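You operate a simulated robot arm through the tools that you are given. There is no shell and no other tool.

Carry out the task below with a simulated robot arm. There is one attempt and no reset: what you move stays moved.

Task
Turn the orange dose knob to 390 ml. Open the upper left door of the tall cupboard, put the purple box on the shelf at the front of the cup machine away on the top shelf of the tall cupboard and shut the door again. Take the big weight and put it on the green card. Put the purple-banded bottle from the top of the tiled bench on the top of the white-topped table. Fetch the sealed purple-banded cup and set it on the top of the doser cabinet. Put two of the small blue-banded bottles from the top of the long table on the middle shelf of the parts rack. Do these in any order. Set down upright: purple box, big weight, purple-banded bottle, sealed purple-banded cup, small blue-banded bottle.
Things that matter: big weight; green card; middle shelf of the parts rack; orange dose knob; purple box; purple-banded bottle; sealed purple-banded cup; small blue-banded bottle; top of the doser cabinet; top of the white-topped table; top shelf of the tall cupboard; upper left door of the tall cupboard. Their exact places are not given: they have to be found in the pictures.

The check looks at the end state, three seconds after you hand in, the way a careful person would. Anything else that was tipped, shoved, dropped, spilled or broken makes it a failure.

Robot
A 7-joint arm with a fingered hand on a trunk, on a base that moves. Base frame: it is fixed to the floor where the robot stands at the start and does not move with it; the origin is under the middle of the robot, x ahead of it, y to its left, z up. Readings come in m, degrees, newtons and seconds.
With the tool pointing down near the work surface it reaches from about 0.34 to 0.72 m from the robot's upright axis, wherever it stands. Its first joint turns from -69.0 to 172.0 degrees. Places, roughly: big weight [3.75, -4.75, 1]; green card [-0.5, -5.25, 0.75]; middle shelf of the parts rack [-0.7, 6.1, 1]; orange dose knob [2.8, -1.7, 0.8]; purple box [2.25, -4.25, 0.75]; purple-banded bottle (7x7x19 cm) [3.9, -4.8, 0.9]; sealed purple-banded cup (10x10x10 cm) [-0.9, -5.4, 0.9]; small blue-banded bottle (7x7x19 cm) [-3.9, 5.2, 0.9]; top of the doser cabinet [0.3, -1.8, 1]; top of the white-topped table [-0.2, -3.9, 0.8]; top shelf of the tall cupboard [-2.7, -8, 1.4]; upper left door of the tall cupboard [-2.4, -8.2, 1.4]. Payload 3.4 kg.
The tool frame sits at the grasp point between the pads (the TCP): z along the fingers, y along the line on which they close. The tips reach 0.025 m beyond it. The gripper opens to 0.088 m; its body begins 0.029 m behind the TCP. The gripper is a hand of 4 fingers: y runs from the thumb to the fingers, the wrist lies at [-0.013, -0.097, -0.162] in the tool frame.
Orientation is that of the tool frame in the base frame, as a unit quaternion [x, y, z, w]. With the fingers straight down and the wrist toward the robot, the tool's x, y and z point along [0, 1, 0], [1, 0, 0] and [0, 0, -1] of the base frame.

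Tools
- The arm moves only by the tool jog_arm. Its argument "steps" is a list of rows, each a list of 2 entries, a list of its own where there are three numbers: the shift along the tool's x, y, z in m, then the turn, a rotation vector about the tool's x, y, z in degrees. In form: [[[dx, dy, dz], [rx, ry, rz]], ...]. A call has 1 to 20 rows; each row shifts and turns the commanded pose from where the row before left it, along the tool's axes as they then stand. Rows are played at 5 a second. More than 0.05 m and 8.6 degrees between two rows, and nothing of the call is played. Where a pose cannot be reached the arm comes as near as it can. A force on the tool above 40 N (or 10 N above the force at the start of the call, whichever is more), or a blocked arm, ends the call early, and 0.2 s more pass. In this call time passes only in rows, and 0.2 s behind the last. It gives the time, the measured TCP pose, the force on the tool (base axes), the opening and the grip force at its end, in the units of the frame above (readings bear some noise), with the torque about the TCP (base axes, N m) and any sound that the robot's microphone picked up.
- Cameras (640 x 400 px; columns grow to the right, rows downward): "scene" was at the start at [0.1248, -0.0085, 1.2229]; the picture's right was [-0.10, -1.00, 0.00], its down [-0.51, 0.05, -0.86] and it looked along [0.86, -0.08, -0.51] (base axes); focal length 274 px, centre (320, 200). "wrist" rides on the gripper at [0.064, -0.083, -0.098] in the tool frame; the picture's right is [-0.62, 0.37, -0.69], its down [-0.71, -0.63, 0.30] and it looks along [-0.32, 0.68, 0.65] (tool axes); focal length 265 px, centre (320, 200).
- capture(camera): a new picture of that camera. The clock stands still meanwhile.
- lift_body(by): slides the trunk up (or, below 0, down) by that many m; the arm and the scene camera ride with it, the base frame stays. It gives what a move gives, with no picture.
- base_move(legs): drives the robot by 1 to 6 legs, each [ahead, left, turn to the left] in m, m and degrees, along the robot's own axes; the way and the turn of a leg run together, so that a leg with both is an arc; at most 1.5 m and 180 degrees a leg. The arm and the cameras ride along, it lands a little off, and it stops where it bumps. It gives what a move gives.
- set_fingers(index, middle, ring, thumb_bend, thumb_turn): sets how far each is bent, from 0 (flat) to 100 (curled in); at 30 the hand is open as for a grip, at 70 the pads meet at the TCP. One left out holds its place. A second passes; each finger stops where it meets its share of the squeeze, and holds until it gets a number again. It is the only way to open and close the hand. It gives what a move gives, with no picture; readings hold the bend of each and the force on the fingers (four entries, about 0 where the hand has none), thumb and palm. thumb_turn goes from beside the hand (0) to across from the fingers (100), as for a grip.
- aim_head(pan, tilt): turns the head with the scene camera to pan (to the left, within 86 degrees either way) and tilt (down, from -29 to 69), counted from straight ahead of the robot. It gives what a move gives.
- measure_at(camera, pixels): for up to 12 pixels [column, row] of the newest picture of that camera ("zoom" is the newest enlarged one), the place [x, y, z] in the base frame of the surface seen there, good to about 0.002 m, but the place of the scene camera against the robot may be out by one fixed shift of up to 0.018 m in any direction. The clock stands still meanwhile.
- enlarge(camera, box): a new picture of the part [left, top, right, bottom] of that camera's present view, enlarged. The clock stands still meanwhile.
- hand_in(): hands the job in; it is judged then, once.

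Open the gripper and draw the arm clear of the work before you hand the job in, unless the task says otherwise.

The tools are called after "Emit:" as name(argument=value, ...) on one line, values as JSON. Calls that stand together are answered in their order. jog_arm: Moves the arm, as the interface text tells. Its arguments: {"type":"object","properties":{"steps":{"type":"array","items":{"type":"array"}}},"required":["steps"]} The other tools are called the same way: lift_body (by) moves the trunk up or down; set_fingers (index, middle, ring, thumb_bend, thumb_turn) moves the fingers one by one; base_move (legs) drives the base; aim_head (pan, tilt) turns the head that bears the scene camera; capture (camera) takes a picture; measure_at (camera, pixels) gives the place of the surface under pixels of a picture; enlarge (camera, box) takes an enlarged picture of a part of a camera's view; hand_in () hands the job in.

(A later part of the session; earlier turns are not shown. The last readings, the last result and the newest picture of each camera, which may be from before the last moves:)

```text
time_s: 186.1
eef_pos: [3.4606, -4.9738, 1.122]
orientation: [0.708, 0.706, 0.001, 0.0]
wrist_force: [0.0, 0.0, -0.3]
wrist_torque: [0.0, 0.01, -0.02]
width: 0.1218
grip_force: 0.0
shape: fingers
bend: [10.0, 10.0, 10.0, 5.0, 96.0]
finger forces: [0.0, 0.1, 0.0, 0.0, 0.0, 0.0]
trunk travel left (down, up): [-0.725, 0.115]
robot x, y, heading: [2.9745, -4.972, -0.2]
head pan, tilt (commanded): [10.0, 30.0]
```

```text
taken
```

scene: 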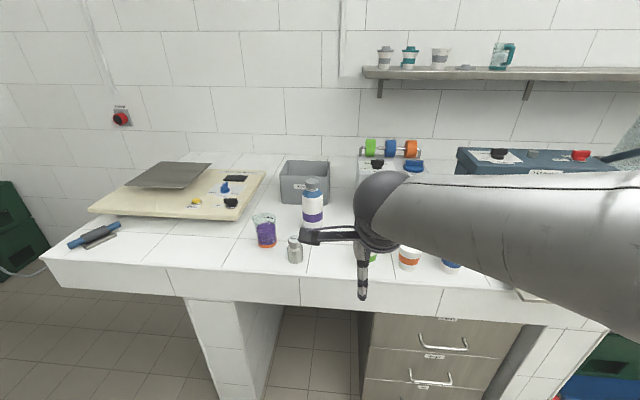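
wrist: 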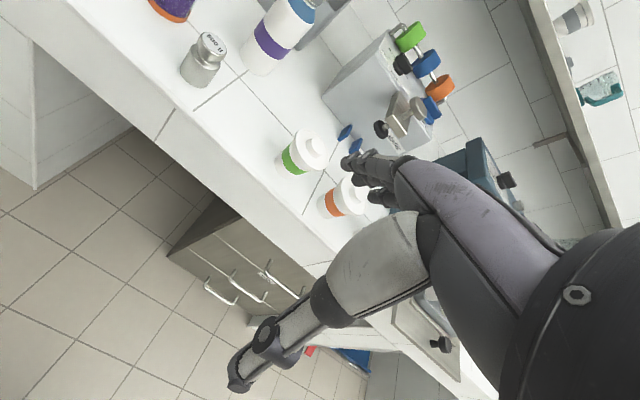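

I enlarge the left part of the bench to tell the weights apart.

Emit:
enlarge(camera="scene", box=[60, 140, 360, 280])

Emit:
enlarge(camera="wrist", box=[120, 0, 360, 150])

Emit:
measure_at(camera="wrist", pixels=[[214, 44], [200, 70], [205, 38], [222, 55], [268, 35], [262, 55], [230, 90], [310, 155], [350, 195]])

Emit:
measure_at(camera="scene", pixels=[[294, 240], [293, 255], [312, 195], [312, 182], [265, 232], [300, 170], [90, 235], [250, 280], [230, 190]])

```text
2.13 times, centred on (210, 210) of scene
```

zoom: 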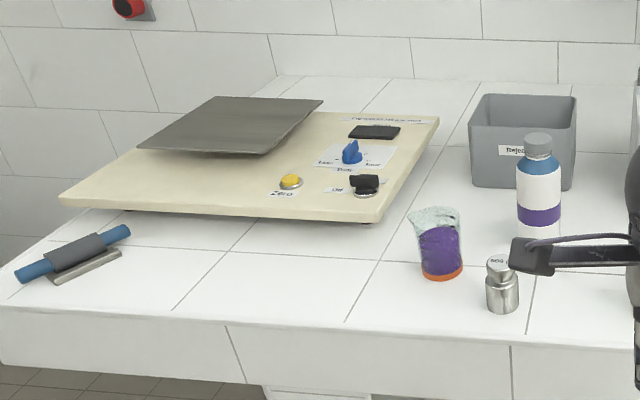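

```text
2.67 times, centred on (240, 75) of wrist
```

zoom: 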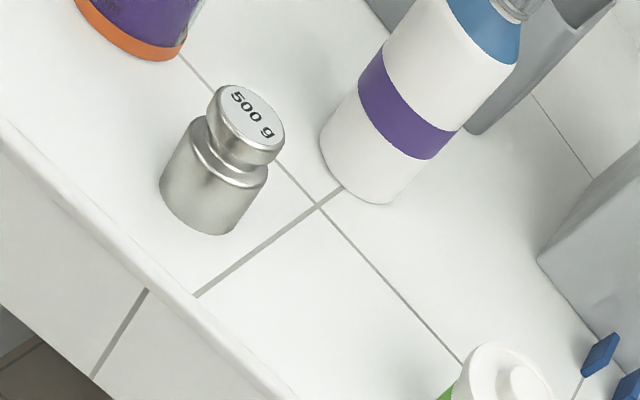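

```text
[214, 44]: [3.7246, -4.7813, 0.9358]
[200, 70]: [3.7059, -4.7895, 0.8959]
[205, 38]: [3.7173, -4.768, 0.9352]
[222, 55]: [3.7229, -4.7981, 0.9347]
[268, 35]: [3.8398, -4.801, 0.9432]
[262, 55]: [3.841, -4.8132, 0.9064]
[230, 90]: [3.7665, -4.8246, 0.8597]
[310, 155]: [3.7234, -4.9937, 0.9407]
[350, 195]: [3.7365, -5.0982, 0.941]
```

```text
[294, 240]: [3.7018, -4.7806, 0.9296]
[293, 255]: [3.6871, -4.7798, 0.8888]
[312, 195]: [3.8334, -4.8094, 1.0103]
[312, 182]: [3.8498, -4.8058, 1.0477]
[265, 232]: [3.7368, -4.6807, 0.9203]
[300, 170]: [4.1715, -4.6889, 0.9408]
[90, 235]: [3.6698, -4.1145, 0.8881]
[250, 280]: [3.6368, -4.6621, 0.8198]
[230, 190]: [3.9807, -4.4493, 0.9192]
```

The "500 g" weight stands at (3.724,-4.782), top z 0.935; the purple-banded bottle is behind it at about (3.86,-4.81). I move closer for a top grasp on the weight's knob.

Emit:
base_move(legs=[[0.19, 0, 0]])

Emit:
set_fingers(index=30, middle=30, ring=30, thumb_bend=30, thumb_turn=100)

Emit:
capture(camera="wrist")

```text
time_s: 187.6
eef_pos: [3.6508, -4.974, 1.1217]
orientation: [0.708, 0.706, 0.0, 0.0]
wrist_force: [0.0, 0.4, -0.2]
wrist_torque: [-0.03, 0.0, 0.02]
width: 0.1215
grip_force: 0.0
shape: fingers
bend: [10.0, 10.0, 10.0, 5.0, 96.0]
finger forces: [0.0, 0.0, 0.0, 0.0, 0.1, 0.1]
trunk travel left (down, up): [-0.725, 0.115]
robot x, y, heading: [3.1658, -4.9765, -0.1]
head pan, tilt (commanded): [10.0, 30.0]
```

```text
time_s: 188.6
eef_pos: [3.6499, -4.9727, 1.1235]
orientation: [0.707, 0.707, 0.0, -0.001]
wrist_force: [0.3, 0.2, 0.1]
wrist_torque: [0.0, -0.02, -0.02]
width: 0.0852
grip_force: 0.1
shape: fingers
bend: [30.0, 30.0, 30.0, 30.0, 97.0]
finger forces: [0.0, 0.0, 0.1, 0.0, 0.0, 0.0]
trunk travel left (down, up): [-0.725, 0.115]
robot x, y, heading: [3.1673, -4.9719, 0.0]
head pan, tilt (commanded): [10.0, 30.0]
```

```text
taken
```

wrist: 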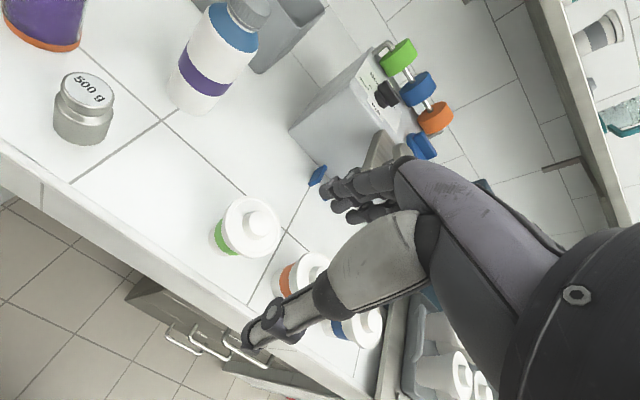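

I measure the weight's head again from here.

Emit:
enlarge(camera="wrist", box=[30, 50, 150, 150])

Emit:
measure_at(camera="wrist", pixels=[[91, 87], [80, 75], [100, 98], [75, 95], [108, 85], [65, 110], [100, 120], [75, 140], [205, 70], [248, 10]])

```text
4.00 times, centred on (90, 100) of wrist
```

zoom: 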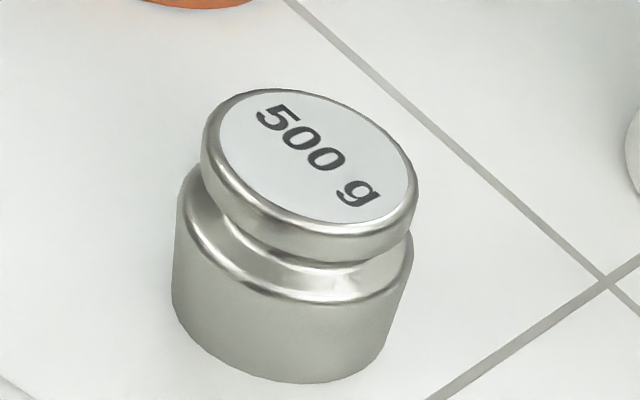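

```text
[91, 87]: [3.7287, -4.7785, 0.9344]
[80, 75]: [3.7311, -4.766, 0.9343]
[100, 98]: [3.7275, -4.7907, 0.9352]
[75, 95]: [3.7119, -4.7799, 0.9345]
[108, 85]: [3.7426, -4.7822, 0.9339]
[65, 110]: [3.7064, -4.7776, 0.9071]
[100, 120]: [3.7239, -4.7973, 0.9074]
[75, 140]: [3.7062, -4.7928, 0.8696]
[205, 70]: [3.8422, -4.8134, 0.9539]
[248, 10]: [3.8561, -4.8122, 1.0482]
```

The weight's axis is (3.727,-4.778). I jog above it, then lower partway and re-check.

Emit:
jog_arm(steps=[[[0.039, 0.0155, 0], [0, 0, 0]], [[0.039, 0.0155, 0], [0, 0, 0]], [[0.039, 0.0155, 0], [0, 0, 0]], [[0.039, 0.0155, 0], [0, 0, 0]], [[0.039, 0.015, 0], [0, 0, 0]], [[0, 0, 0.04], [0, 0, 0]], [[0, 0, 0.04], [0, 0, 0]], [[0, 0, 0], [0, 0, 0]]])

Emit:
capture(camera="wrist")

Emit:
capture(camera="scene")

```text
time_s: 190.6
eef_pos: [3.7422, -4.8001, 1.0544]
orientation: [0.724, 0.689, 0.014, -0.017]
wrist_force: [0.2, -0.1, -0.4]
wrist_torque: [-0.02, 0.02, 0.0]
width: 0.0853
grip_force: 0.1
shape: fingers
bend: [30.0, 30.0, 30.0, 30.0, 98.0]
finger forces: [0.0, 0.0, 0.0, 0.0, 0.0, 0.0]
trunk travel left (down, up): [-0.725, 0.115]
robot x, y, heading: [3.1601, -4.9722, 0.0]
head pan, tilt (commanded): [10.0, 30.0]
stopped in row 8: the arm was blocked; the commanded pose is now the measured one
```

```text
taken
```

wrist: 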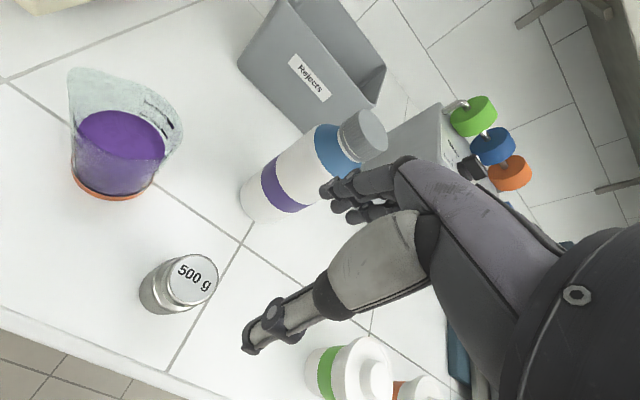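

```text
taken
```

scene: 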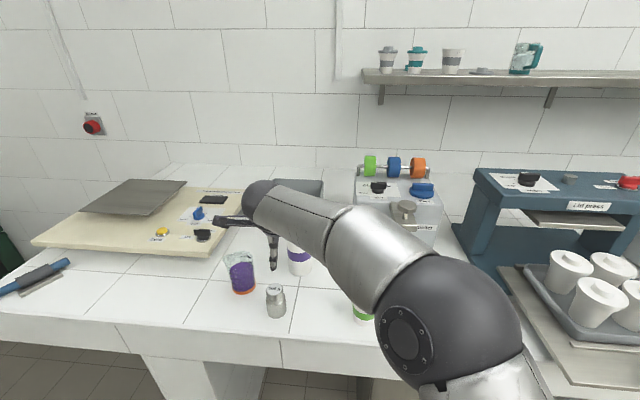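

The arm was reported blocked at the last row and the hand is slightly twisted. I measure the fingertips and the bottle to see whether they touch.

Emit:
measure_at(camera="wrist", pixels=[[328, 190], [340, 180], [345, 215], [365, 130], [372, 138], [310, 170], [335, 150], [262, 205], [190, 280], [155, 300], [290, 195]])

Emit:
enlarge(camera="wrist", box=[220, 80, 420, 240])

```text
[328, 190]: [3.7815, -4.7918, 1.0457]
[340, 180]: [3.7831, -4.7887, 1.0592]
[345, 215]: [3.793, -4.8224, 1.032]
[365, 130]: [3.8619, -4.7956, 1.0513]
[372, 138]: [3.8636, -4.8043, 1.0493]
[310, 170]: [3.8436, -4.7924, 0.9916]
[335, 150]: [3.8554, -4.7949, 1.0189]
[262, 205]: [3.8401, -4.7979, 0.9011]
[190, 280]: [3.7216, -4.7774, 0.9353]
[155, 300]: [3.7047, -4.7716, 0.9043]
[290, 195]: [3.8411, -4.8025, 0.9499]
```

```text
2.50 times, centred on (320, 160) of wrist
```

zoom: 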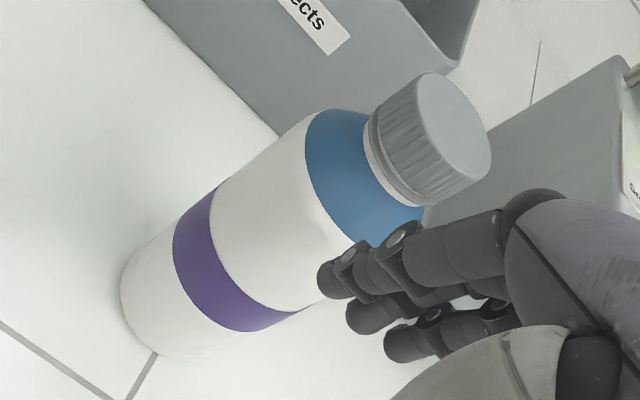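

The fingers are 5 cm from the bottle, so it's a joint limit at this far-left pose. I raise the hand, shift the base left so the weight is more in front, and restore the orientation.

Emit:
jog_arm(steps=[[[0, 0, -0.04], [0, 0, 0]], [[-0.02, -0.03, -0.03], [0, 0, 0]], [[-0.03, -0.03, 0], [-0.24, -2.5, -2.83]]])

Emit:
base_move(legs=[[0, 0.14, 0]])

Emit:
capture(camera="wrist")

Emit:
capture(camera="scene")

```text
time_s: 191.3
eef_pos: [3.7067, -4.8363, 1.0536]
orientation: [0.725, 0.684, -0.041, -0.071]
wrist_force: [-1.1, 0.3, 0.2]
wrist_torque: [-0.01, 0.04, -0.03]
width: 0.0851
grip_force: 0.0
shape: fingers
bend: [30.0, 30.0, 30.0, 30.0, 98.0]
finger forces: [0.0, 0.0, 0.1, 0.1, 0.1, 0.1]
trunk travel left (down, up): [-0.725, 0.115]
robot x, y, heading: [3.1691, -4.9713, 0.1]
head pan, tilt (commanded): [10.0, 30.0]
stopped in row 3: the arm was blocked; the commanded pose is now the measured one
```

```text
time_s: 192.6
eef_pos: [3.7078, -4.6939, 1.0516]
orientation: [0.725, 0.683, -0.042, -0.073]
wrist_force: [0.2, 0.4, -0.2]
wrist_torque: [-0.01, -0.02, 0.01]
width: 0.0849
grip_force: 0.0
shape: fingers
bend: [30.0, 30.0, 30.0, 30.0, 98.0]
finger forces: [0.1, 0.0, 0.0, 0.1, 0.0, 0.0]
trunk travel left (down, up): [-0.725, 0.115]
robot x, y, heading: [3.1645, -4.838, -0.1]
head pan, tilt (commanded): [10.0, 30.0]
```

```text
taken
```

wrist: 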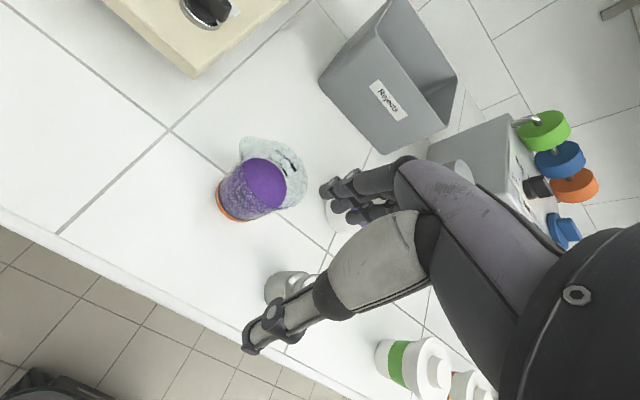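

```text
taken
```

scene: 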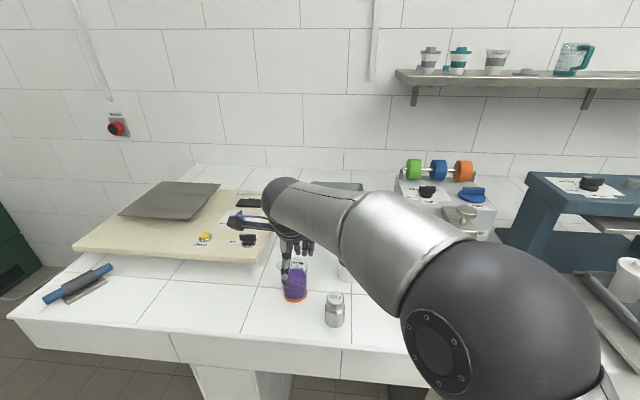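

The arm is still limited here (elbow close to the torso). I jog the hand back to the right in small steps to free it.

Emit:
jog_arm(steps=[[[-0.02, 0.01, 0], [0, 0, 0]], [[-0.02, 0.01, 0], [0, 0, 0]]])

Emit:
jog_arm(steps=[[[-0.02, 0.0, -0.01], [0, 0, 0]], [[-0.02, 0.0, -0.02], [0, 0, 0]]])

```text
time_s: 193.2
eef_pos: [3.7256, -4.7367, 1.049]
orientation: [0.725, 0.684, -0.042, -0.072]
wrist_force: [0.3, 0.5, -0.1]
wrist_torque: [0.01, -0.01, 0.0]
width: 0.0853
grip_force: 0.0
shape: fingers
bend: [30.0, 30.0, 30.0, 30.0, 98.0]
finger forces: [0.0, 0.1, 0.0, 0.0, 0.0, 0.0]
trunk travel left (down, up): [-0.725, 0.115]
robot x, y, heading: [3.1694, -4.8338, -0.0]
head pan, tilt (commanded): [10.0, 30.0]
```

```text
time_s: 193.8
eef_pos: [3.7276, -4.7769, 1.0761]
orientation: [0.724, 0.685, -0.042, -0.071]
wrist_force: [-1.0, 0.5, 0.0]
wrist_torque: [0.04, -0.02, 0.0]
width: 0.0851
grip_force: 0.0
shape: fingers
bend: [30.0, 30.0, 30.0, 30.0, 98.0]
finger forces: [0.0, 0.0, 0.1, 0.0, 0.0, 0.0]
trunk travel left (down, up): [-0.725, 0.115]
robot x, y, heading: [3.1685, -4.8374, -0.2]
head pan, tilt (commanded): [10.0, 30.0]
```

Freed, and the hand is now above the weight. I restore the straight-down orientation in two rows.

Emit:
jog_arm(steps=[[[0, 0, -0.03], [0, 0, 0]], [[0, 0, 0], [-4.58, -1.17, -1.57]], [[0, 0, 0], [-4.58, -1.17, -1.57]], [[0, 0, 0], [0, 0, 0]]])

Emit:
capture(camera="wrist")

Emit:
capture(camera="scene")

```text
time_s: 194.8
eef_pos: [3.7335, -4.7782, 1.1062]
orientation: [0.709, 0.706, 0.0, -0.002]
wrist_force: [0.2, 0.4, 0.2]
wrist_torque: [0.0, 0.0, 0.04]
width: 0.0854
grip_force: 0.0
shape: fingers
bend: [30.0, 30.0, 30.0, 30.0, 98.0]
finger forces: [0.1, 0.0, 0.0, 0.0, 0.0, 0.1]
trunk travel left (down, up): [-0.725, 0.115]
robot x, y, heading: [3.1669, -4.834, -0.0]
head pan, tilt (commanded): [10.0, 30.0]
```

```text
taken
```

wrist: 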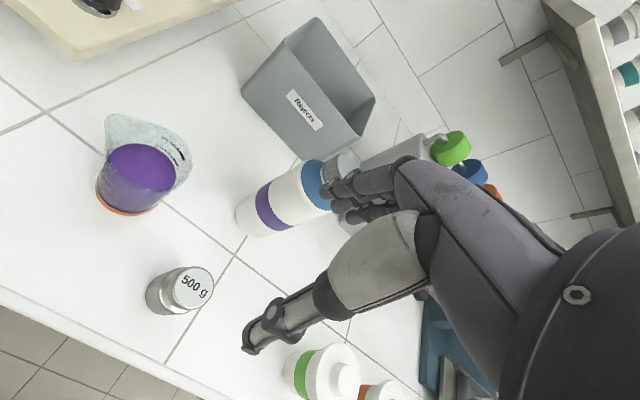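

```text
taken
```

scene: 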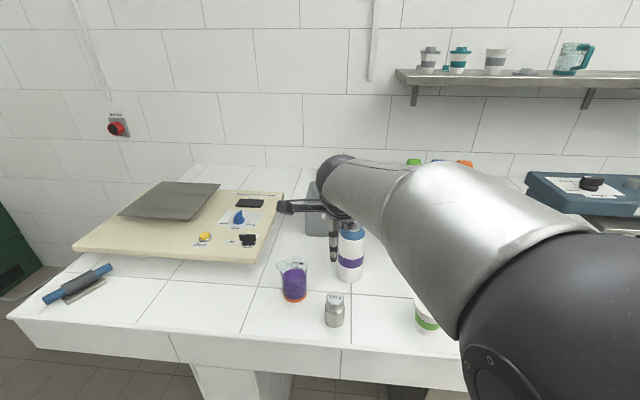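

I measure the weight's head once more and then lower in stages.

Emit:
measure_at(camera="wrist", pixels=[[193, 288], [180, 275], [207, 300], [178, 297], [208, 278], [340, 190], [320, 170]])

Emit:
jog_arm(steps=[[[0.001, -0.0065, 0.02], [0, 0, 0]], [[0, 0, 0.03], [0, 0, 0]], [[0, 0, 0.03], [0, 0, 0]], [[0, 0, 0], [0, 0, 0]]])

Emit:
capture(camera="wrist")

```text
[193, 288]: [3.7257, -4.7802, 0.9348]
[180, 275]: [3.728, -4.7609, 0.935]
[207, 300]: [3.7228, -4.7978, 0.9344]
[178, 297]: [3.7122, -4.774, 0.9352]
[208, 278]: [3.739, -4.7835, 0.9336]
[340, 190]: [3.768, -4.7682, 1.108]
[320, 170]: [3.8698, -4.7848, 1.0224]
```

```text
time_s: 195.8
eef_pos: [3.732, -4.7832, 1.0425]
orientation: [0.715, 0.699, 0.023, -0.011]
wrist_force: [-0.3, -0.2, -0.2]
wrist_torque: [0.01, 0.05, 0.01]
width: 0.085
grip_force: 0.1
shape: fingers
bend: [30.0, 30.0, 30.0, 30.0, 98.0]
finger forces: [0.0, 0.0, 0.1, 0.0, 0.0, 0.1]
trunk travel left (down, up): [-0.725, 0.115]
robot x, y, heading: [3.1651, -4.8333, -0.1]
head pan, tilt (commanded): [10.0, 30.0]
```

```text
taken
```

wrist: 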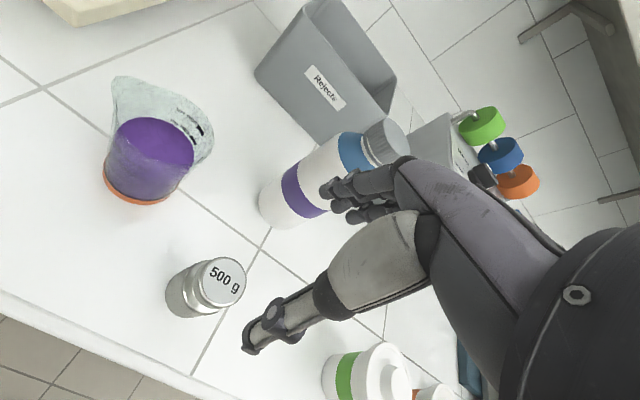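

The arm can't quite reach lower in this elbow posture with the trunk raised. I go back up to the good pose and lower the trunk instead.

Emit:
jog_arm(steps=[[[0, 0, -0.03], [0, 0, 0]], [[0, 0, -0.03], [0, 0, 0]], [[0, 0, -0.02], [0, 0, 0]], [[0, 0, 0], [0, 0, 0]]])

Emit:
lift_body(by=-0.1)

Emit:
capture(camera="wrist")

Emit:
capture(camera="scene")

```text
time_s: 196.8
eef_pos: [3.7262, -4.7765, 1.1047]
orientation: [0.708, 0.707, 0.0, 0.001]
wrist_force: [0.6, -0.3, 0.1]
wrist_torque: [0.04, -0.01, 0.03]
width: 0.0849
grip_force: 0.1
shape: fingers
bend: [30.0, 30.0, 30.0, 30.0, 98.0]
finger forces: [0.0, 0.0, 0.1, 0.0, 0.1, 0.0]
trunk travel left (down, up): [-0.725, 0.115]
robot x, y, heading: [3.1644, -4.8335, -0.3]
head pan, tilt (commanded): [10.0, 30.0]
```

```text
time_s: 198.2
eef_pos: [3.7273, -4.7774, 1.004]
orientation: [0.708, 0.706, 0.0, -0.001]
wrist_force: [0.3, -0.3, 0.0]
wrist_torque: [0.03, -0.01, 0.0]
width: 0.0853
grip_force: 0.1
shape: fingers
bend: [30.0, 30.0, 30.0, 30.0, 98.0]
finger forces: [0.0, 0.0, 0.0, 0.1, 0.0, 0.0]
trunk travel left (down, up): [-0.625, 0.215]
robot x, y, heading: [3.1657, -4.8327, -0.2]
head pan, tilt (commanded): [10.0, 30.0]
```

```text
taken
```

wrist: 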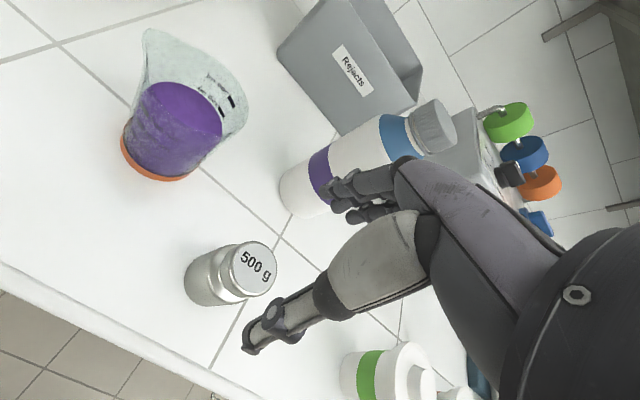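

```text
taken
```

scene: 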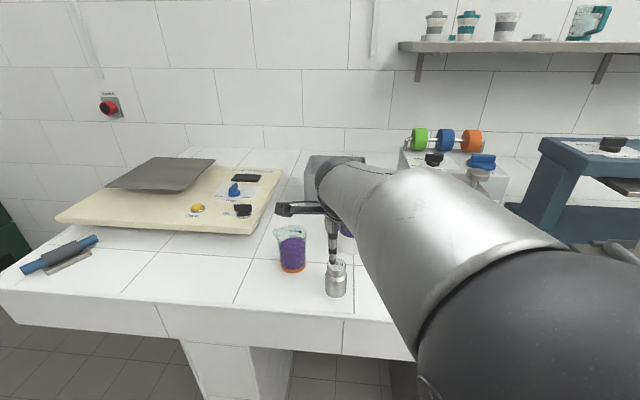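

TCP is aligned over the knob (predicted pixel (256,262), seen (254,268)). I lower the trunk further.

Emit:
lift_body(by=-0.07)

Emit:
capture(camera="wrist")

Emit:
lift_body(by=-0.016)

Emit:
set_fingers(index=45, middle=45, ring=45, thumb_bend=45)

Emit:
capture(camera="wrist")

```text
time_s: 199.2
eef_pos: [3.7273, -4.7774, 0.9352]
orientation: [0.708, 0.706, 0.0, -0.002]
wrist_force: [-0.4, -0.2, -0.9]
wrist_torque: [-0.02, -0.03, -0.01]
width: 0.0852
grip_force: 0.0
shape: fingers
bend: [30.0, 30.0, 30.0, 30.0, 98.0]
finger forces: [0.1, 0.0, 0.0, 0.0, 0.0, 0.0]
trunk travel left (down, up): [-0.555, 0.285]
robot x, y, heading: [3.1637, -4.8353, 0.1]
head pan, tilt (commanded): [10.0, 30.0]
```

```text
taken
```

wrist: 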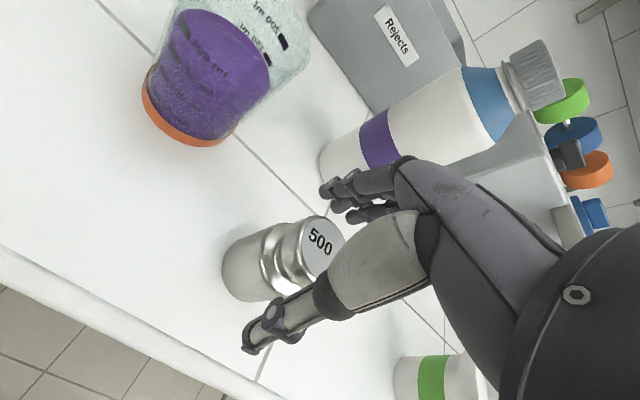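

```text
time_s: 199.9
eef_pos: [3.7274, -4.7762, 0.919]
orientation: [0.708, 0.706, 0.0, -0.001]
wrist_force: [0.3, -0.3, -1.0]
wrist_torque: [-0.01, 0.02, 0.0]
width: 0.0851
grip_force: 0.0
shape: fingers
bend: [30.0, 30.0, 30.0, 30.0, 98.0]
finger forces: [0.1, 0.0, 0.0, 0.0, 0.1, 0.1]
trunk travel left (down, up): [-0.539, 0.301]
robot x, y, heading: [3.1661, -4.8349, -0.3]
head pan, tilt (commanded): [10.0, 30.0]
```

```text
time_s: 200.9
eef_pos: [3.727, -4.7763, 0.9183]
orientation: [0.708, 0.707, 0.001, -0.001]
wrist_force: [-0.4, 0.0, 0.1]
wrist_torque: [0.03, -0.03, 0.04]
width: 0.0531
grip_force: 0.0
shape: fingers
bend: [45.0, 45.0, 45.0, 45.0, 99.0]
finger forces: [0.0, 0.0, 0.0, 0.0, 0.1, 0.0]
trunk travel left (down, up): [-0.539, 0.301]
robot x, y, heading: [3.1669, -4.8345, 0.1]
head pan, tilt (commanded): [10.0, 30.0]
```

```text
taken
```

wrist: 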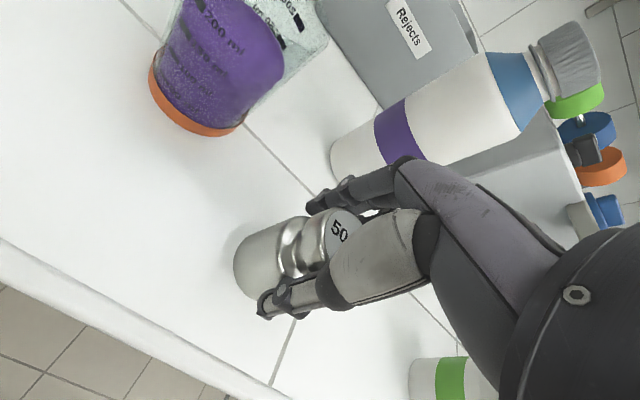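

The weight is between thumb and fingers. I close firmly.

Emit:
set_fingers(index=58, middle=58, ring=58, thumb_bend=58)

Emit:
set_fingers(index=68, middle=68, ring=68, thumb_bend=70)

Emit:
capture(camera="wrist")

```text
time_s: 201.9
eef_pos: [3.7264, -4.7771, 0.919]
orientation: [0.709, 0.706, -0.001, -0.002]
wrist_force: [-0.2, -0.4, 0.7]
wrist_torque: [0.02, -0.05, 0.03]
width: 0.0382
grip_force: 4.5
shape: fingers
bend: [53.0, 54.0, 57.0, 51.0, 100.0]
finger forces: [2.1, 2.4, 0.0, 0.0, 4.9, 0.0]
trunk travel left (down, up): [-0.539, 0.301]
robot x, y, heading: [3.1648, -4.8339, 0.1]
head pan, tilt (commanded): [10.0, 30.0]
```

```text
time_s: 202.9
eef_pos: [3.7289, -4.7785, 0.9182]
orientation: [0.708, 0.706, 0.0, -0.001]
wrist_force: [0.4, -0.3, 0.3]
wrist_torque: [-0.05, -0.15, -0.01]
width: 0.0367
grip_force: 15.3
shape: fingers
bend: [56.0, 59.0, 65.0, 51.0, 100.0]
finger forces: [7.1, 7.3, 1.9, 0.0, 14.8, 0.0]
trunk travel left (down, up): [-0.539, 0.301]
robot x, y, heading: [3.1675, -4.8351, -0.3]
head pan, tilt (commanded): [10.0, 30.0]
```

```text
taken
```

wrist: 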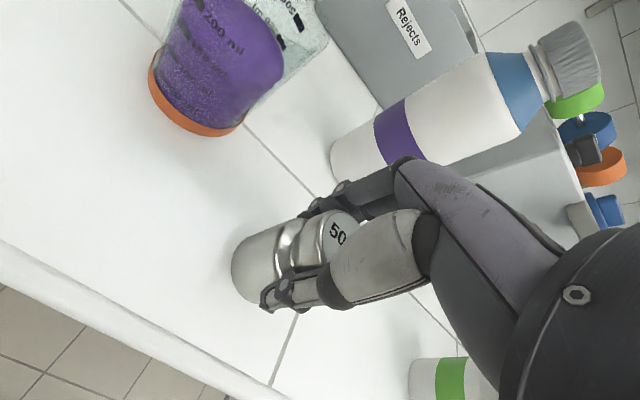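

Grip is balanced at 15 N. I tighten a little and lift with the trunk by 3 cm as a test.

Emit:
set_fingers(index=75, middle=75, ring=74, thumb_bend=82)

Emit:
lift_body(by=0.03)

Emit:
capture(camera="wrist")

```text
time_s: 203.9
eef_pos: [3.7277, -4.7781, 0.9172]
orientation: [0.708, 0.706, 0.0, -0.002]
wrist_force: [0.5, 0.2, -0.4]
wrist_torque: [0.05, -0.1, -0.06]
width: 0.0369
grip_force: 21.3
shape: fingers
bend: [58.0, 61.0, 72.0, 49.0, 99.0]
finger forces: [9.0, 8.4, 5.7, 0.1, 19.7, 0.0]
trunk travel left (down, up): [-0.539, 0.301]
robot x, y, heading: [3.166, -4.8324, -0.0]
head pan, tilt (commanded): [10.0, 30.0]
```

```text
time_s: 204.6
eef_pos: [3.727, -4.7767, 0.9489]
orientation: [0.709, 0.706, 0.0, -0.002]
wrist_force: [0.3, 0.1, -5.6]
wrist_torque: [0.02, -0.09, -0.01]
width: 0.037
grip_force: 20.7
shape: fingers
bend: [58.0, 61.0, 72.0, 49.0, 99.0]
finger forces: [8.2, 8.2, 5.7, 0.0, 19.5, 0.1]
trunk travel left (down, up): [-0.569, 0.271]
robot x, y, heading: [3.1699, -4.8299, 0.1]
head pan, tilt (commanded): [10.0, 30.0]
```

```text
taken
```

wrist: 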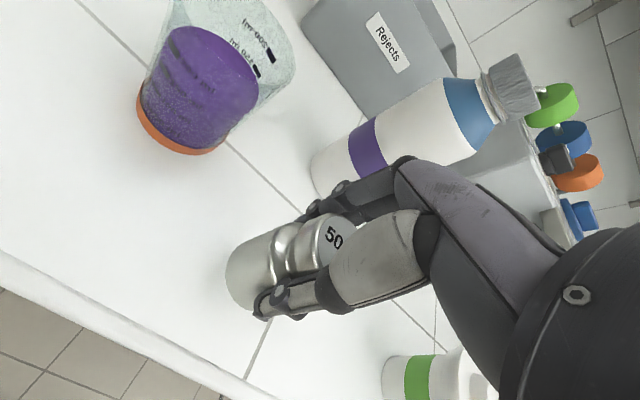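

The weight is held (wrist -5.6 N). I lift it 0.15 m, back away from the bench, turn around and drive to the east end of the Lids bench.

Emit:
lift_body(by=0.15)

Emit:
base_move(legs=[[-0.4, 0, 0], [-0.5, -0.45, 0], [0, 0, 180], [1.0, 0, 0]])

Emit:
aim_head(pan=0, tilt=25)

Emit:
capture(camera="scene")

```text
time_s: 206.4
eef_pos: [3.7282, -4.7765, 1.0992]
orientation: [0.708, 0.706, 0.0, -0.002]
wrist_force: [0.1, -0.2, -5.1]
wrist_torque: [0.02, -0.05, 0.0]
width: 0.037
grip_force: 20.8
shape: fingers
bend: [58.0, 61.0, 72.0, 49.0, 99.0]
finger forces: [8.3, 8.1, 5.8, 0.0, 19.5, 0.0]
trunk travel left (down, up): [-0.719, 0.121]
robot x, y, heading: [3.1696, -4.8334, -0.4]
head pan, tilt (commanded): [10.0, 30.0]
```

```text
time_s: 224.3
eef_pos: [0.7071, -5.3482, 1.0994]
orientation: [0.708, -0.706, 0.001, 0.0]
wrist_force: [-0.6, -0.6, -5.0]
wrist_torque: [-0.03, 0.05, -0.01]
width: 0.0363
grip_force: 19.5
shape: fingers
bend: [59.0, 62.0, 72.0, 49.0, 99.0]
finger forces: [7.5, 8.1, 5.3, 0.0, 18.1, 0.1]
trunk travel left (down, up): [-0.719, 0.121]
robot x, y, heading: [1.2654, -5.2881, -179.7]
head pan, tilt (commanded): [10.0, 30.0]
```

```text
time_s: 225.0
eef_pos: [0.7062, -5.348, 1.0984]
orientation: [0.708, -0.706, 0.002, -0.001]
wrist_force: [0.4, 0.3, -5.2]
wrist_torque: [0.0, 0.05, -0.01]
width: 0.0362
grip_force: 19.9
shape: fingers
bend: [59.0, 62.0, 72.0, 49.0, 99.0]
finger forces: [7.5, 8.2, 5.3, 0.0, 18.1, 0.1]
trunk travel left (down, up): [-0.719, 0.121]
robot x, y, heading: [1.2676, -5.2858, -179.9]
head pan, tilt (commanded): [0.0, 25.0]
```

```text
taken
```

scene: 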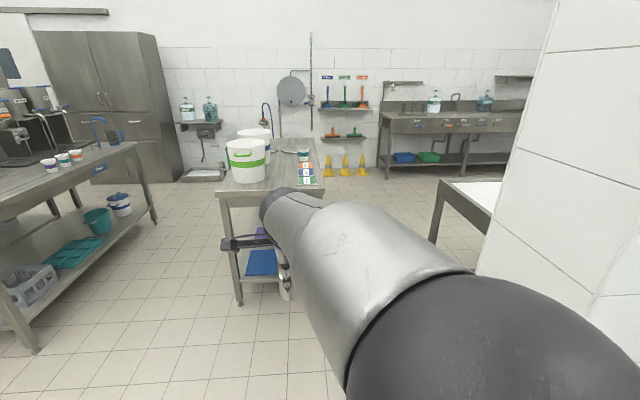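

The Lids bench is ahead with the green card near (307,178). I drive in so that the weight is above the card area.

Emit:
base_move(legs=[[0.6, 0.02, 0], [0.42, 0.01, 0]])

Emit:
capture(camera="wrist")

Emit:
aim_head(pan=15, tilt=35)

Emit:
capture(camera="scene")

```text
time_s: 230.6
eef_pos: [-0.3133, -5.3803, 1.0983]
orientation: [-0.707, 0.707, -0.002, 0.001]
wrist_force: [0.2, 0.2, -5.4]
wrist_torque: [0.01, 0.05, 0.01]
width: 0.0362
grip_force: 19.8
shape: fingers
bend: [59.0, 62.0, 72.0, 49.0, 99.0]
finger forces: [7.5, 8.2, 5.4, 0.0, 18.2, 0.0]
trunk travel left (down, up): [-0.719, 0.121]
robot x, y, heading: [0.2486, -5.3238, -179.9]
head pan, tilt (commanded): [0.0, 25.0]
```

```text
taken
```

wrist: 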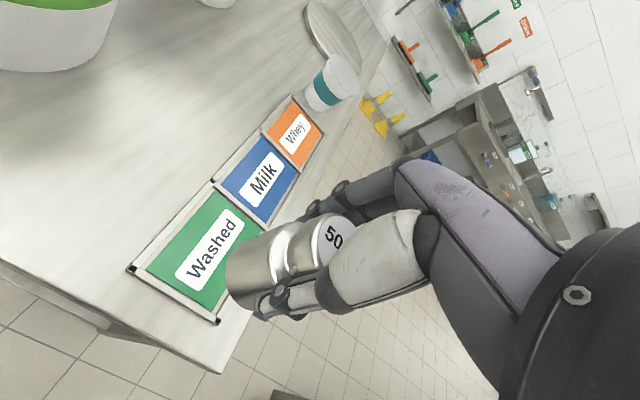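

```text
time_s: 231.4
eef_pos: [-0.3128, -5.3797, 1.0992]
orientation: [-0.706, 0.708, -0.002, 0.001]
wrist_force: [0.7, -0.5, -4.6]
wrist_torque: [0.0, 0.07, -0.02]
width: 0.0366
grip_force: 19.9
shape: fingers
bend: [59.0, 62.0, 72.0, 49.0, 99.0]
finger forces: [7.6, 8.1, 5.3, 0.1, 18.2, 0.1]
trunk travel left (down, up): [-0.719, 0.121]
robot x, y, heading: [0.2458, -5.321, -180.2]
head pan, tilt (commanded): [15.0, 35.0]
```

```text
taken
```

scene: 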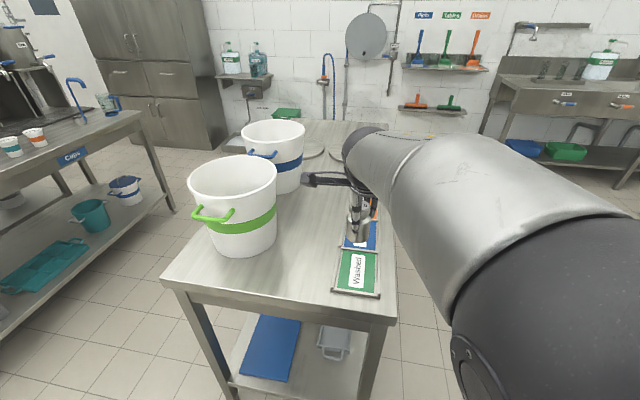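

I measure the green card's corners with the wrist camera.

Emit:
measure_at(camera="wrist", pixels=[[150, 268], [214, 198], [208, 302], [133, 268], [212, 185], [217, 319], [195, 255], [180, 265], [210, 280]])

Emit:
enlarge(camera="wrist", box=[110, 150, 300, 330])

```text
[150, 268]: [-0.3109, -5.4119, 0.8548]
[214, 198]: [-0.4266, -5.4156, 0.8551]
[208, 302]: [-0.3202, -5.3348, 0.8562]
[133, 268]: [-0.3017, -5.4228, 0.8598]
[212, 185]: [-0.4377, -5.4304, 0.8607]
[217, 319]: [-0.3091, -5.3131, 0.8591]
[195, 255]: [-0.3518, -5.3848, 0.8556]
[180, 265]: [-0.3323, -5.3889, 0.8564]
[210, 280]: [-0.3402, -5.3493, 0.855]
```

```text
2.22 times, centred on (205, 240) of wrist
```

zoom: 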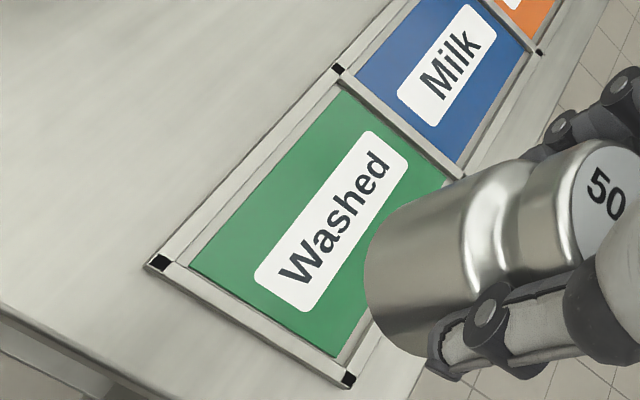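

The green card's centre is (-0.373,-5.375). I jog 6 cm ahead and lower the trunk above it.

Emit:
jog_arm(steps=[[[-0.0025, 0.03, 0], [0, 0, 0]], [[-0.0025, 0.03, 0], [0, 0, 0]], [[0, 0, 0], [0, 0, 0]]])

Emit:
lift_body(by=-0.13)

Emit:
capture(camera="wrist")

Emit:
capture(camera="scene")

```text
time_s: 232.2
eef_pos: [-0.3768, -5.3684, 1.1041]
orientation: [-0.702, 0.712, -0.007, -0.007]
wrist_force: [0.5, 0.2, -3.8]
wrist_torque: [-0.01, 0.08, 0.02]
width: 0.0363
grip_force: 19.8
shape: fingers
bend: [59.0, 62.0, 72.0, 49.0, 99.0]
finger forces: [7.5, 8.1, 5.4, 0.1, 18.4, 0.0]
trunk travel left (down, up): [-0.719, 0.121]
robot x, y, heading: [0.2475, -5.3196, -179.7]
head pan, tilt (commanded): [15.0, 35.0]
```

```text
time_s: 233.8
eef_pos: [-0.3761, -5.3668, 0.969]
orientation: [-0.702, 0.712, -0.009, -0.004]
wrist_force: [-0.8, 0.1, -4.9]
wrist_torque: [-0.03, 0.08, -0.03]
width: 0.0364
grip_force: 19.9
shape: fingers
bend: [59.0, 62.0, 72.0, 49.0, 99.0]
finger forces: [7.6, 8.1, 5.4, 0.0, 18.3, 0.0]
trunk travel left (down, up): [-0.589, 0.251]
robot x, y, heading: [0.2501, -5.3224, -180.0]
head pan, tilt (commanded): [15.0, 35.0]
```

```text
taken
```

wrist: 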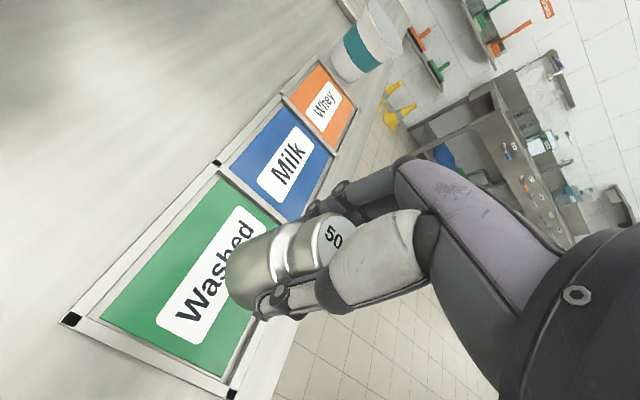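

```text
taken
```

scene: 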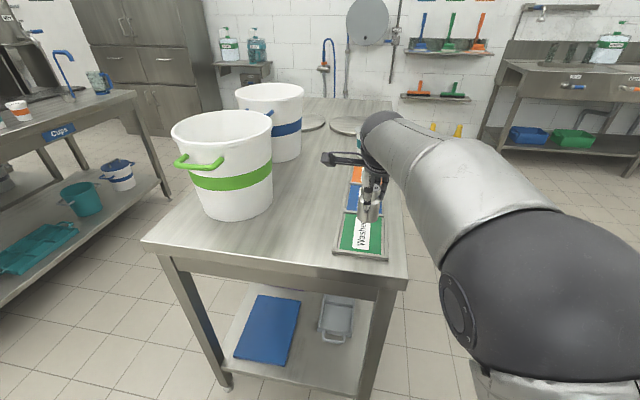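

The hand is about 8 mm right of centre. I correct and check.

Emit:
jog_arm(steps=[[[0.006, -0.004, 0], [0, 0, 0]], [[0, 0, 0], [0, 0, 0]]])

Emit:
lift_body(by=-0.03)

Emit:
capture(camera="wrist")

Emit:
measure_at(camera="wrist", pixels=[[245, 280], [235, 290], [255, 310], [225, 300], [180, 300], [120, 320]])

```text
time_s: 234.3
eef_pos: [-0.3735, -5.3672, 0.97]
orientation: [-0.698, 0.716, -0.013, -0.005]
wrist_force: [-0.4, -0.7, -4.9]
wrist_torque: [0.02, 0.04, -0.02]
width: 0.0365
grip_force: 20.1
shape: fingers
bend: [59.0, 62.0, 72.0, 49.0, 99.0]
finger forces: [7.5, 8.2, 5.4, 0.0, 18.3, 0.0]
trunk travel left (down, up): [-0.589, 0.251]
robot x, y, heading: [0.2459, -5.3222, -179.9]
head pan, tilt (commanded): [15.0, 35.0]
```

```text
time_s: 235.1
eef_pos: [-0.3729, -5.3692, 0.9435]
orientation: [-0.7, 0.714, -0.012, -0.007]
wrist_force: [0.6, 0.1, -4.5]
wrist_torque: [0.0, 0.0, -0.01]
width: 0.0362
grip_force: 20.2
shape: fingers
bend: [59.0, 62.0, 72.0, 49.0, 99.0]
finger forces: [7.5, 8.0, 5.4, 0.0, 18.4, 0.0]
trunk travel left (down, up): [-0.559, 0.281]
robot x, y, heading: [0.2509, -5.3229, -180.0]
head pan, tilt (commanded): [15.0, 35.0]
```

```text
taken
```

wrist: 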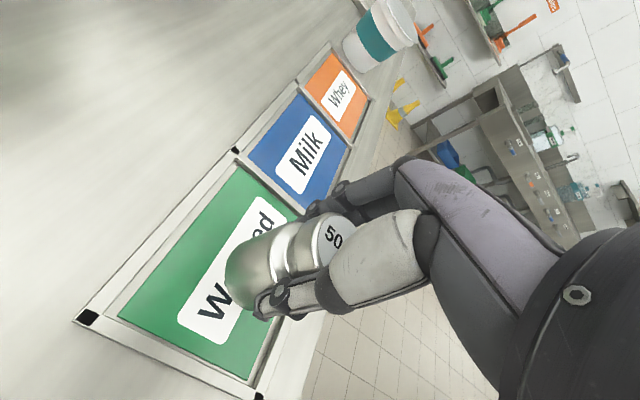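

```text
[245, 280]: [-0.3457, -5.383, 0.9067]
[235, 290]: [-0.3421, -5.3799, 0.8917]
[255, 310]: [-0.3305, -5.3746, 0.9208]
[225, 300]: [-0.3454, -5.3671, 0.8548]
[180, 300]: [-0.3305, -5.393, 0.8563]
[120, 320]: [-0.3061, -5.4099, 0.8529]
```

The weight is above the green field. I lower in small trunk steps until contact.

Emit:
lift_body(by=-0.022)

Emit:
lift_body(by=-0.006)

Emit:
capture(camera="wrist")

```text
time_s: 235.8
eef_pos: [-0.3738, -5.3689, 0.922]
orientation: [-0.699, 0.715, -0.012, -0.01]
wrist_force: [-0.2, -0.3, -5.4]
wrist_torque: [-0.01, 0.05, -0.01]
width: 0.0362
grip_force: 19.8
shape: fingers
bend: [59.0, 62.0, 72.0, 49.0, 99.0]
finger forces: [7.5, 8.1, 5.4, 0.0, 18.3, 0.0]
trunk travel left (down, up): [-0.537, 0.303]
robot x, y, heading: [0.2486, -5.3241, -180.2]
head pan, tilt (commanded): [15.0, 35.0]
```

```text
time_s: 236.3
eef_pos: [-0.374, -5.3699, 0.9159]
orientation: [-0.7, 0.714, -0.011, -0.01]
wrist_force: [0.2, 0.9, -5.6]
wrist_torque: [-0.01, 0.05, 0.0]
width: 0.0361
grip_force: 19.8
shape: fingers
bend: [59.0, 62.0, 72.0, 49.0, 99.0]
finger forces: [7.6, 8.1, 5.5, 0.0, 18.2, 0.0]
trunk travel left (down, up): [-0.531, 0.309]
robot x, y, heading: [0.2443, -5.3194, -180.2]
head pan, tilt (commanded): [15.0, 35.0]
```

```text
taken
```

wrist: 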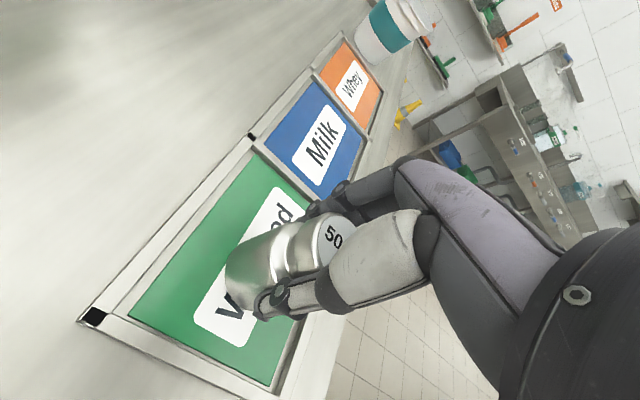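

No contact yet at z 0.916. I lower a few mm more.

Emit:
lift_body(by=-0.004)

Emit:
lift_body(by=-0.003)

```text
time_s: 236.9
eef_pos: [-0.3726, -5.3692, 0.9142]
orientation: [-0.7, 0.714, -0.01, -0.01]
wrist_force: [0.0, -0.2, 1.9]
wrist_torque: [0.08, 0.13, 0.01]
width: 0.0361
grip_force: 22.2
shape: fingers
bend: [59.0, 62.0, 73.0, 49.0, 99.0]
finger forces: [8.0, 8.4, 6.9, 0.0, 20.1, 0.0]
trunk travel left (down, up): [-0.527, 0.313]
robot x, y, heading: [0.2475, -5.32, -180.0]
head pan, tilt (commanded): [15.0, 35.0]
```

```text
time_s: 237.4
eef_pos: [-0.3714, -5.3693, 0.9138]
orientation: [-0.7, 0.714, -0.008, -0.013]
wrist_force: [-2.2, -1.2, 14.3]
wrist_torque: [0.16, 0.21, 0.01]
width: 0.0363
grip_force: 24.2
shape: fingers
bend: [59.0, 62.0, 73.0, 49.0, 99.0]
finger forces: [8.7, 9.8, 7.8, 0.0, 21.1, 0.0]
trunk travel left (down, up): [-0.524, 0.316]
robot x, y, heading: [0.2469, -5.3222, -180.0]
head pan, tilt (commanded): [15.0, 35.0]
```

Contact made (14 N). I relieve 2 mm and open the hand gradually.

Emit:
lift_body(by=0.002)

Emit:
set_fingers(index=57, middle=60, ring=62, thumb_bend=51)

Emit:
set_fingers(index=50, middle=50, ring=50, thumb_bend=44)

Emit:
set_fingers(index=30, middle=30, ring=30, thumb_bend=25)

Emit:
capture(camera="wrist")

```text
time_s: 237.9
eef_pos: [-0.3715, -5.37, 0.9124]
orientation: [-0.699, 0.715, -0.011, -0.011]
wrist_force: [-2.4, -1.6, 12.2]
wrist_torque: [0.09, 0.3, 0.07]
width: 0.0367
grip_force: 24.3
shape: fingers
bend: [59.0, 62.0, 73.0, 49.0, 99.0]
finger forces: [9.1, 10.4, 6.8, 0.1, 21.5, 0.1]
trunk travel left (down, up): [-0.526, 0.314]
robot x, y, heading: [0.2474, -5.3222, -180.2]
head pan, tilt (commanded): [15.0, 35.0]
```

```text
time_s: 238.9
eef_pos: [-0.3716, -5.3685, 0.9111]
orientation: [-0.699, 0.715, -0.011, -0.009]
wrist_force: [1.8, -0.5, 3.0]
wrist_torque: [0.01, -0.03, -0.02]
width: 0.0406
grip_force: 3.8
shape: fingers
bend: [56.0, 58.0, 62.0, 47.0, 99.0]
finger forces: [0.4, 2.5, 0.0, 0.1, 4.6, 0.1]
trunk travel left (down, up): [-0.526, 0.314]
robot x, y, heading: [0.2487, -5.3183, -180.3]
head pan, tilt (commanded): [15.0, 35.0]
```

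```text
time_s: 239.9
eef_pos: [-0.3719, -5.3687, 0.9108]
orientation: [-0.699, 0.715, -0.011, -0.009]
wrist_force: [1.1, 0.3, 0.7]
wrist_torque: [-0.02, 0.02, 0.0]
width: 0.0484
grip_force: 0.6
shape: fingers
bend: [50.0, 50.0, 50.0, 43.0, 99.0]
finger forces: [0.1, 0.0, 0.0, 0.0, 1.3, 0.0]
trunk travel left (down, up): [-0.526, 0.314]
robot x, y, heading: [0.2519, -5.3209, -179.9]
head pan, tilt (commanded): [15.0, 35.0]
```

```text
time_s: 240.9
eef_pos: [-0.3733, -5.3688, 0.9114]
orientation: [-0.699, 0.714, -0.012, -0.009]
wrist_force: [0.3, 0.0, 0.0]
wrist_torque: [-0.01, 0.02, -0.01]
width: 0.0878
grip_force: 0.0
shape: fingers
bend: [30.0, 30.0, 30.0, 25.0, 97.0]
finger forces: [0.0, 0.0, 0.0, 0.1, 0.0, 0.1]
trunk travel left (down, up): [-0.526, 0.314]
robot x, y, heading: [0.2502, -5.3194, -180.0]
head pan, tilt (commanded): [15.0, 35.0]
```

```text
taken
```

wrist: 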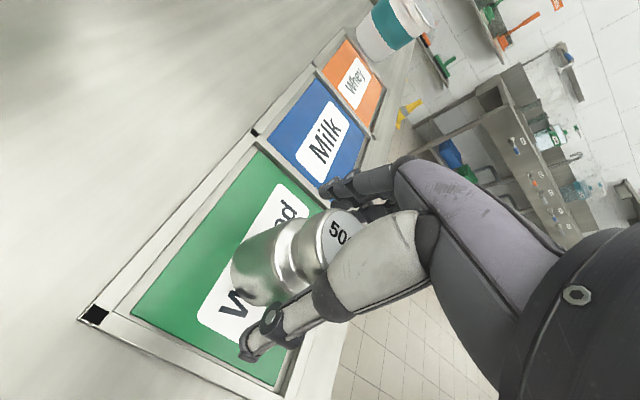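

Hand is open with the weight standing on the green card. I raise the trunk to clear it and check.

Emit:
lift_body(by=0.15)

Emit:
capture(camera="wrist")

Emit:
capture(camera="scene")

```text
time_s: 242.7
eef_pos: [-0.3727, -5.3696, 1.0608]
orientation: [-0.7, 0.714, -0.011, -0.009]
wrist_force: [0.0, -0.5, 1.3]
wrist_torque: [-0.01, 0.0, 0.0]
width: 0.0879
grip_force: 0.1
shape: fingers
bend: [30.0, 30.0, 30.0, 25.0, 97.0]
finger forces: [0.1, 0.1, 0.0, 0.2, 0.0, 0.1]
trunk travel left (down, up): [-0.676, 0.164]
robot x, y, heading: [0.2458, -5.3224, -179.7]
head pan, tilt (commanded): [15.0, 35.0]
```

```text
taken
```

wrist: 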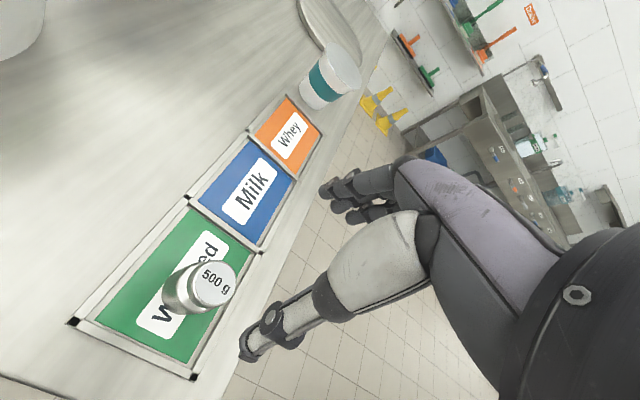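

```text
taken
```

scene: 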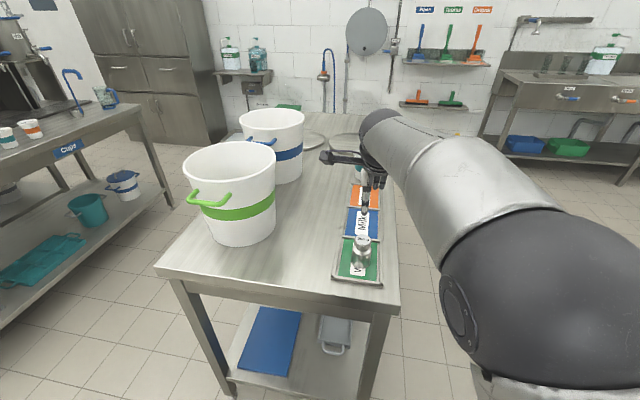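

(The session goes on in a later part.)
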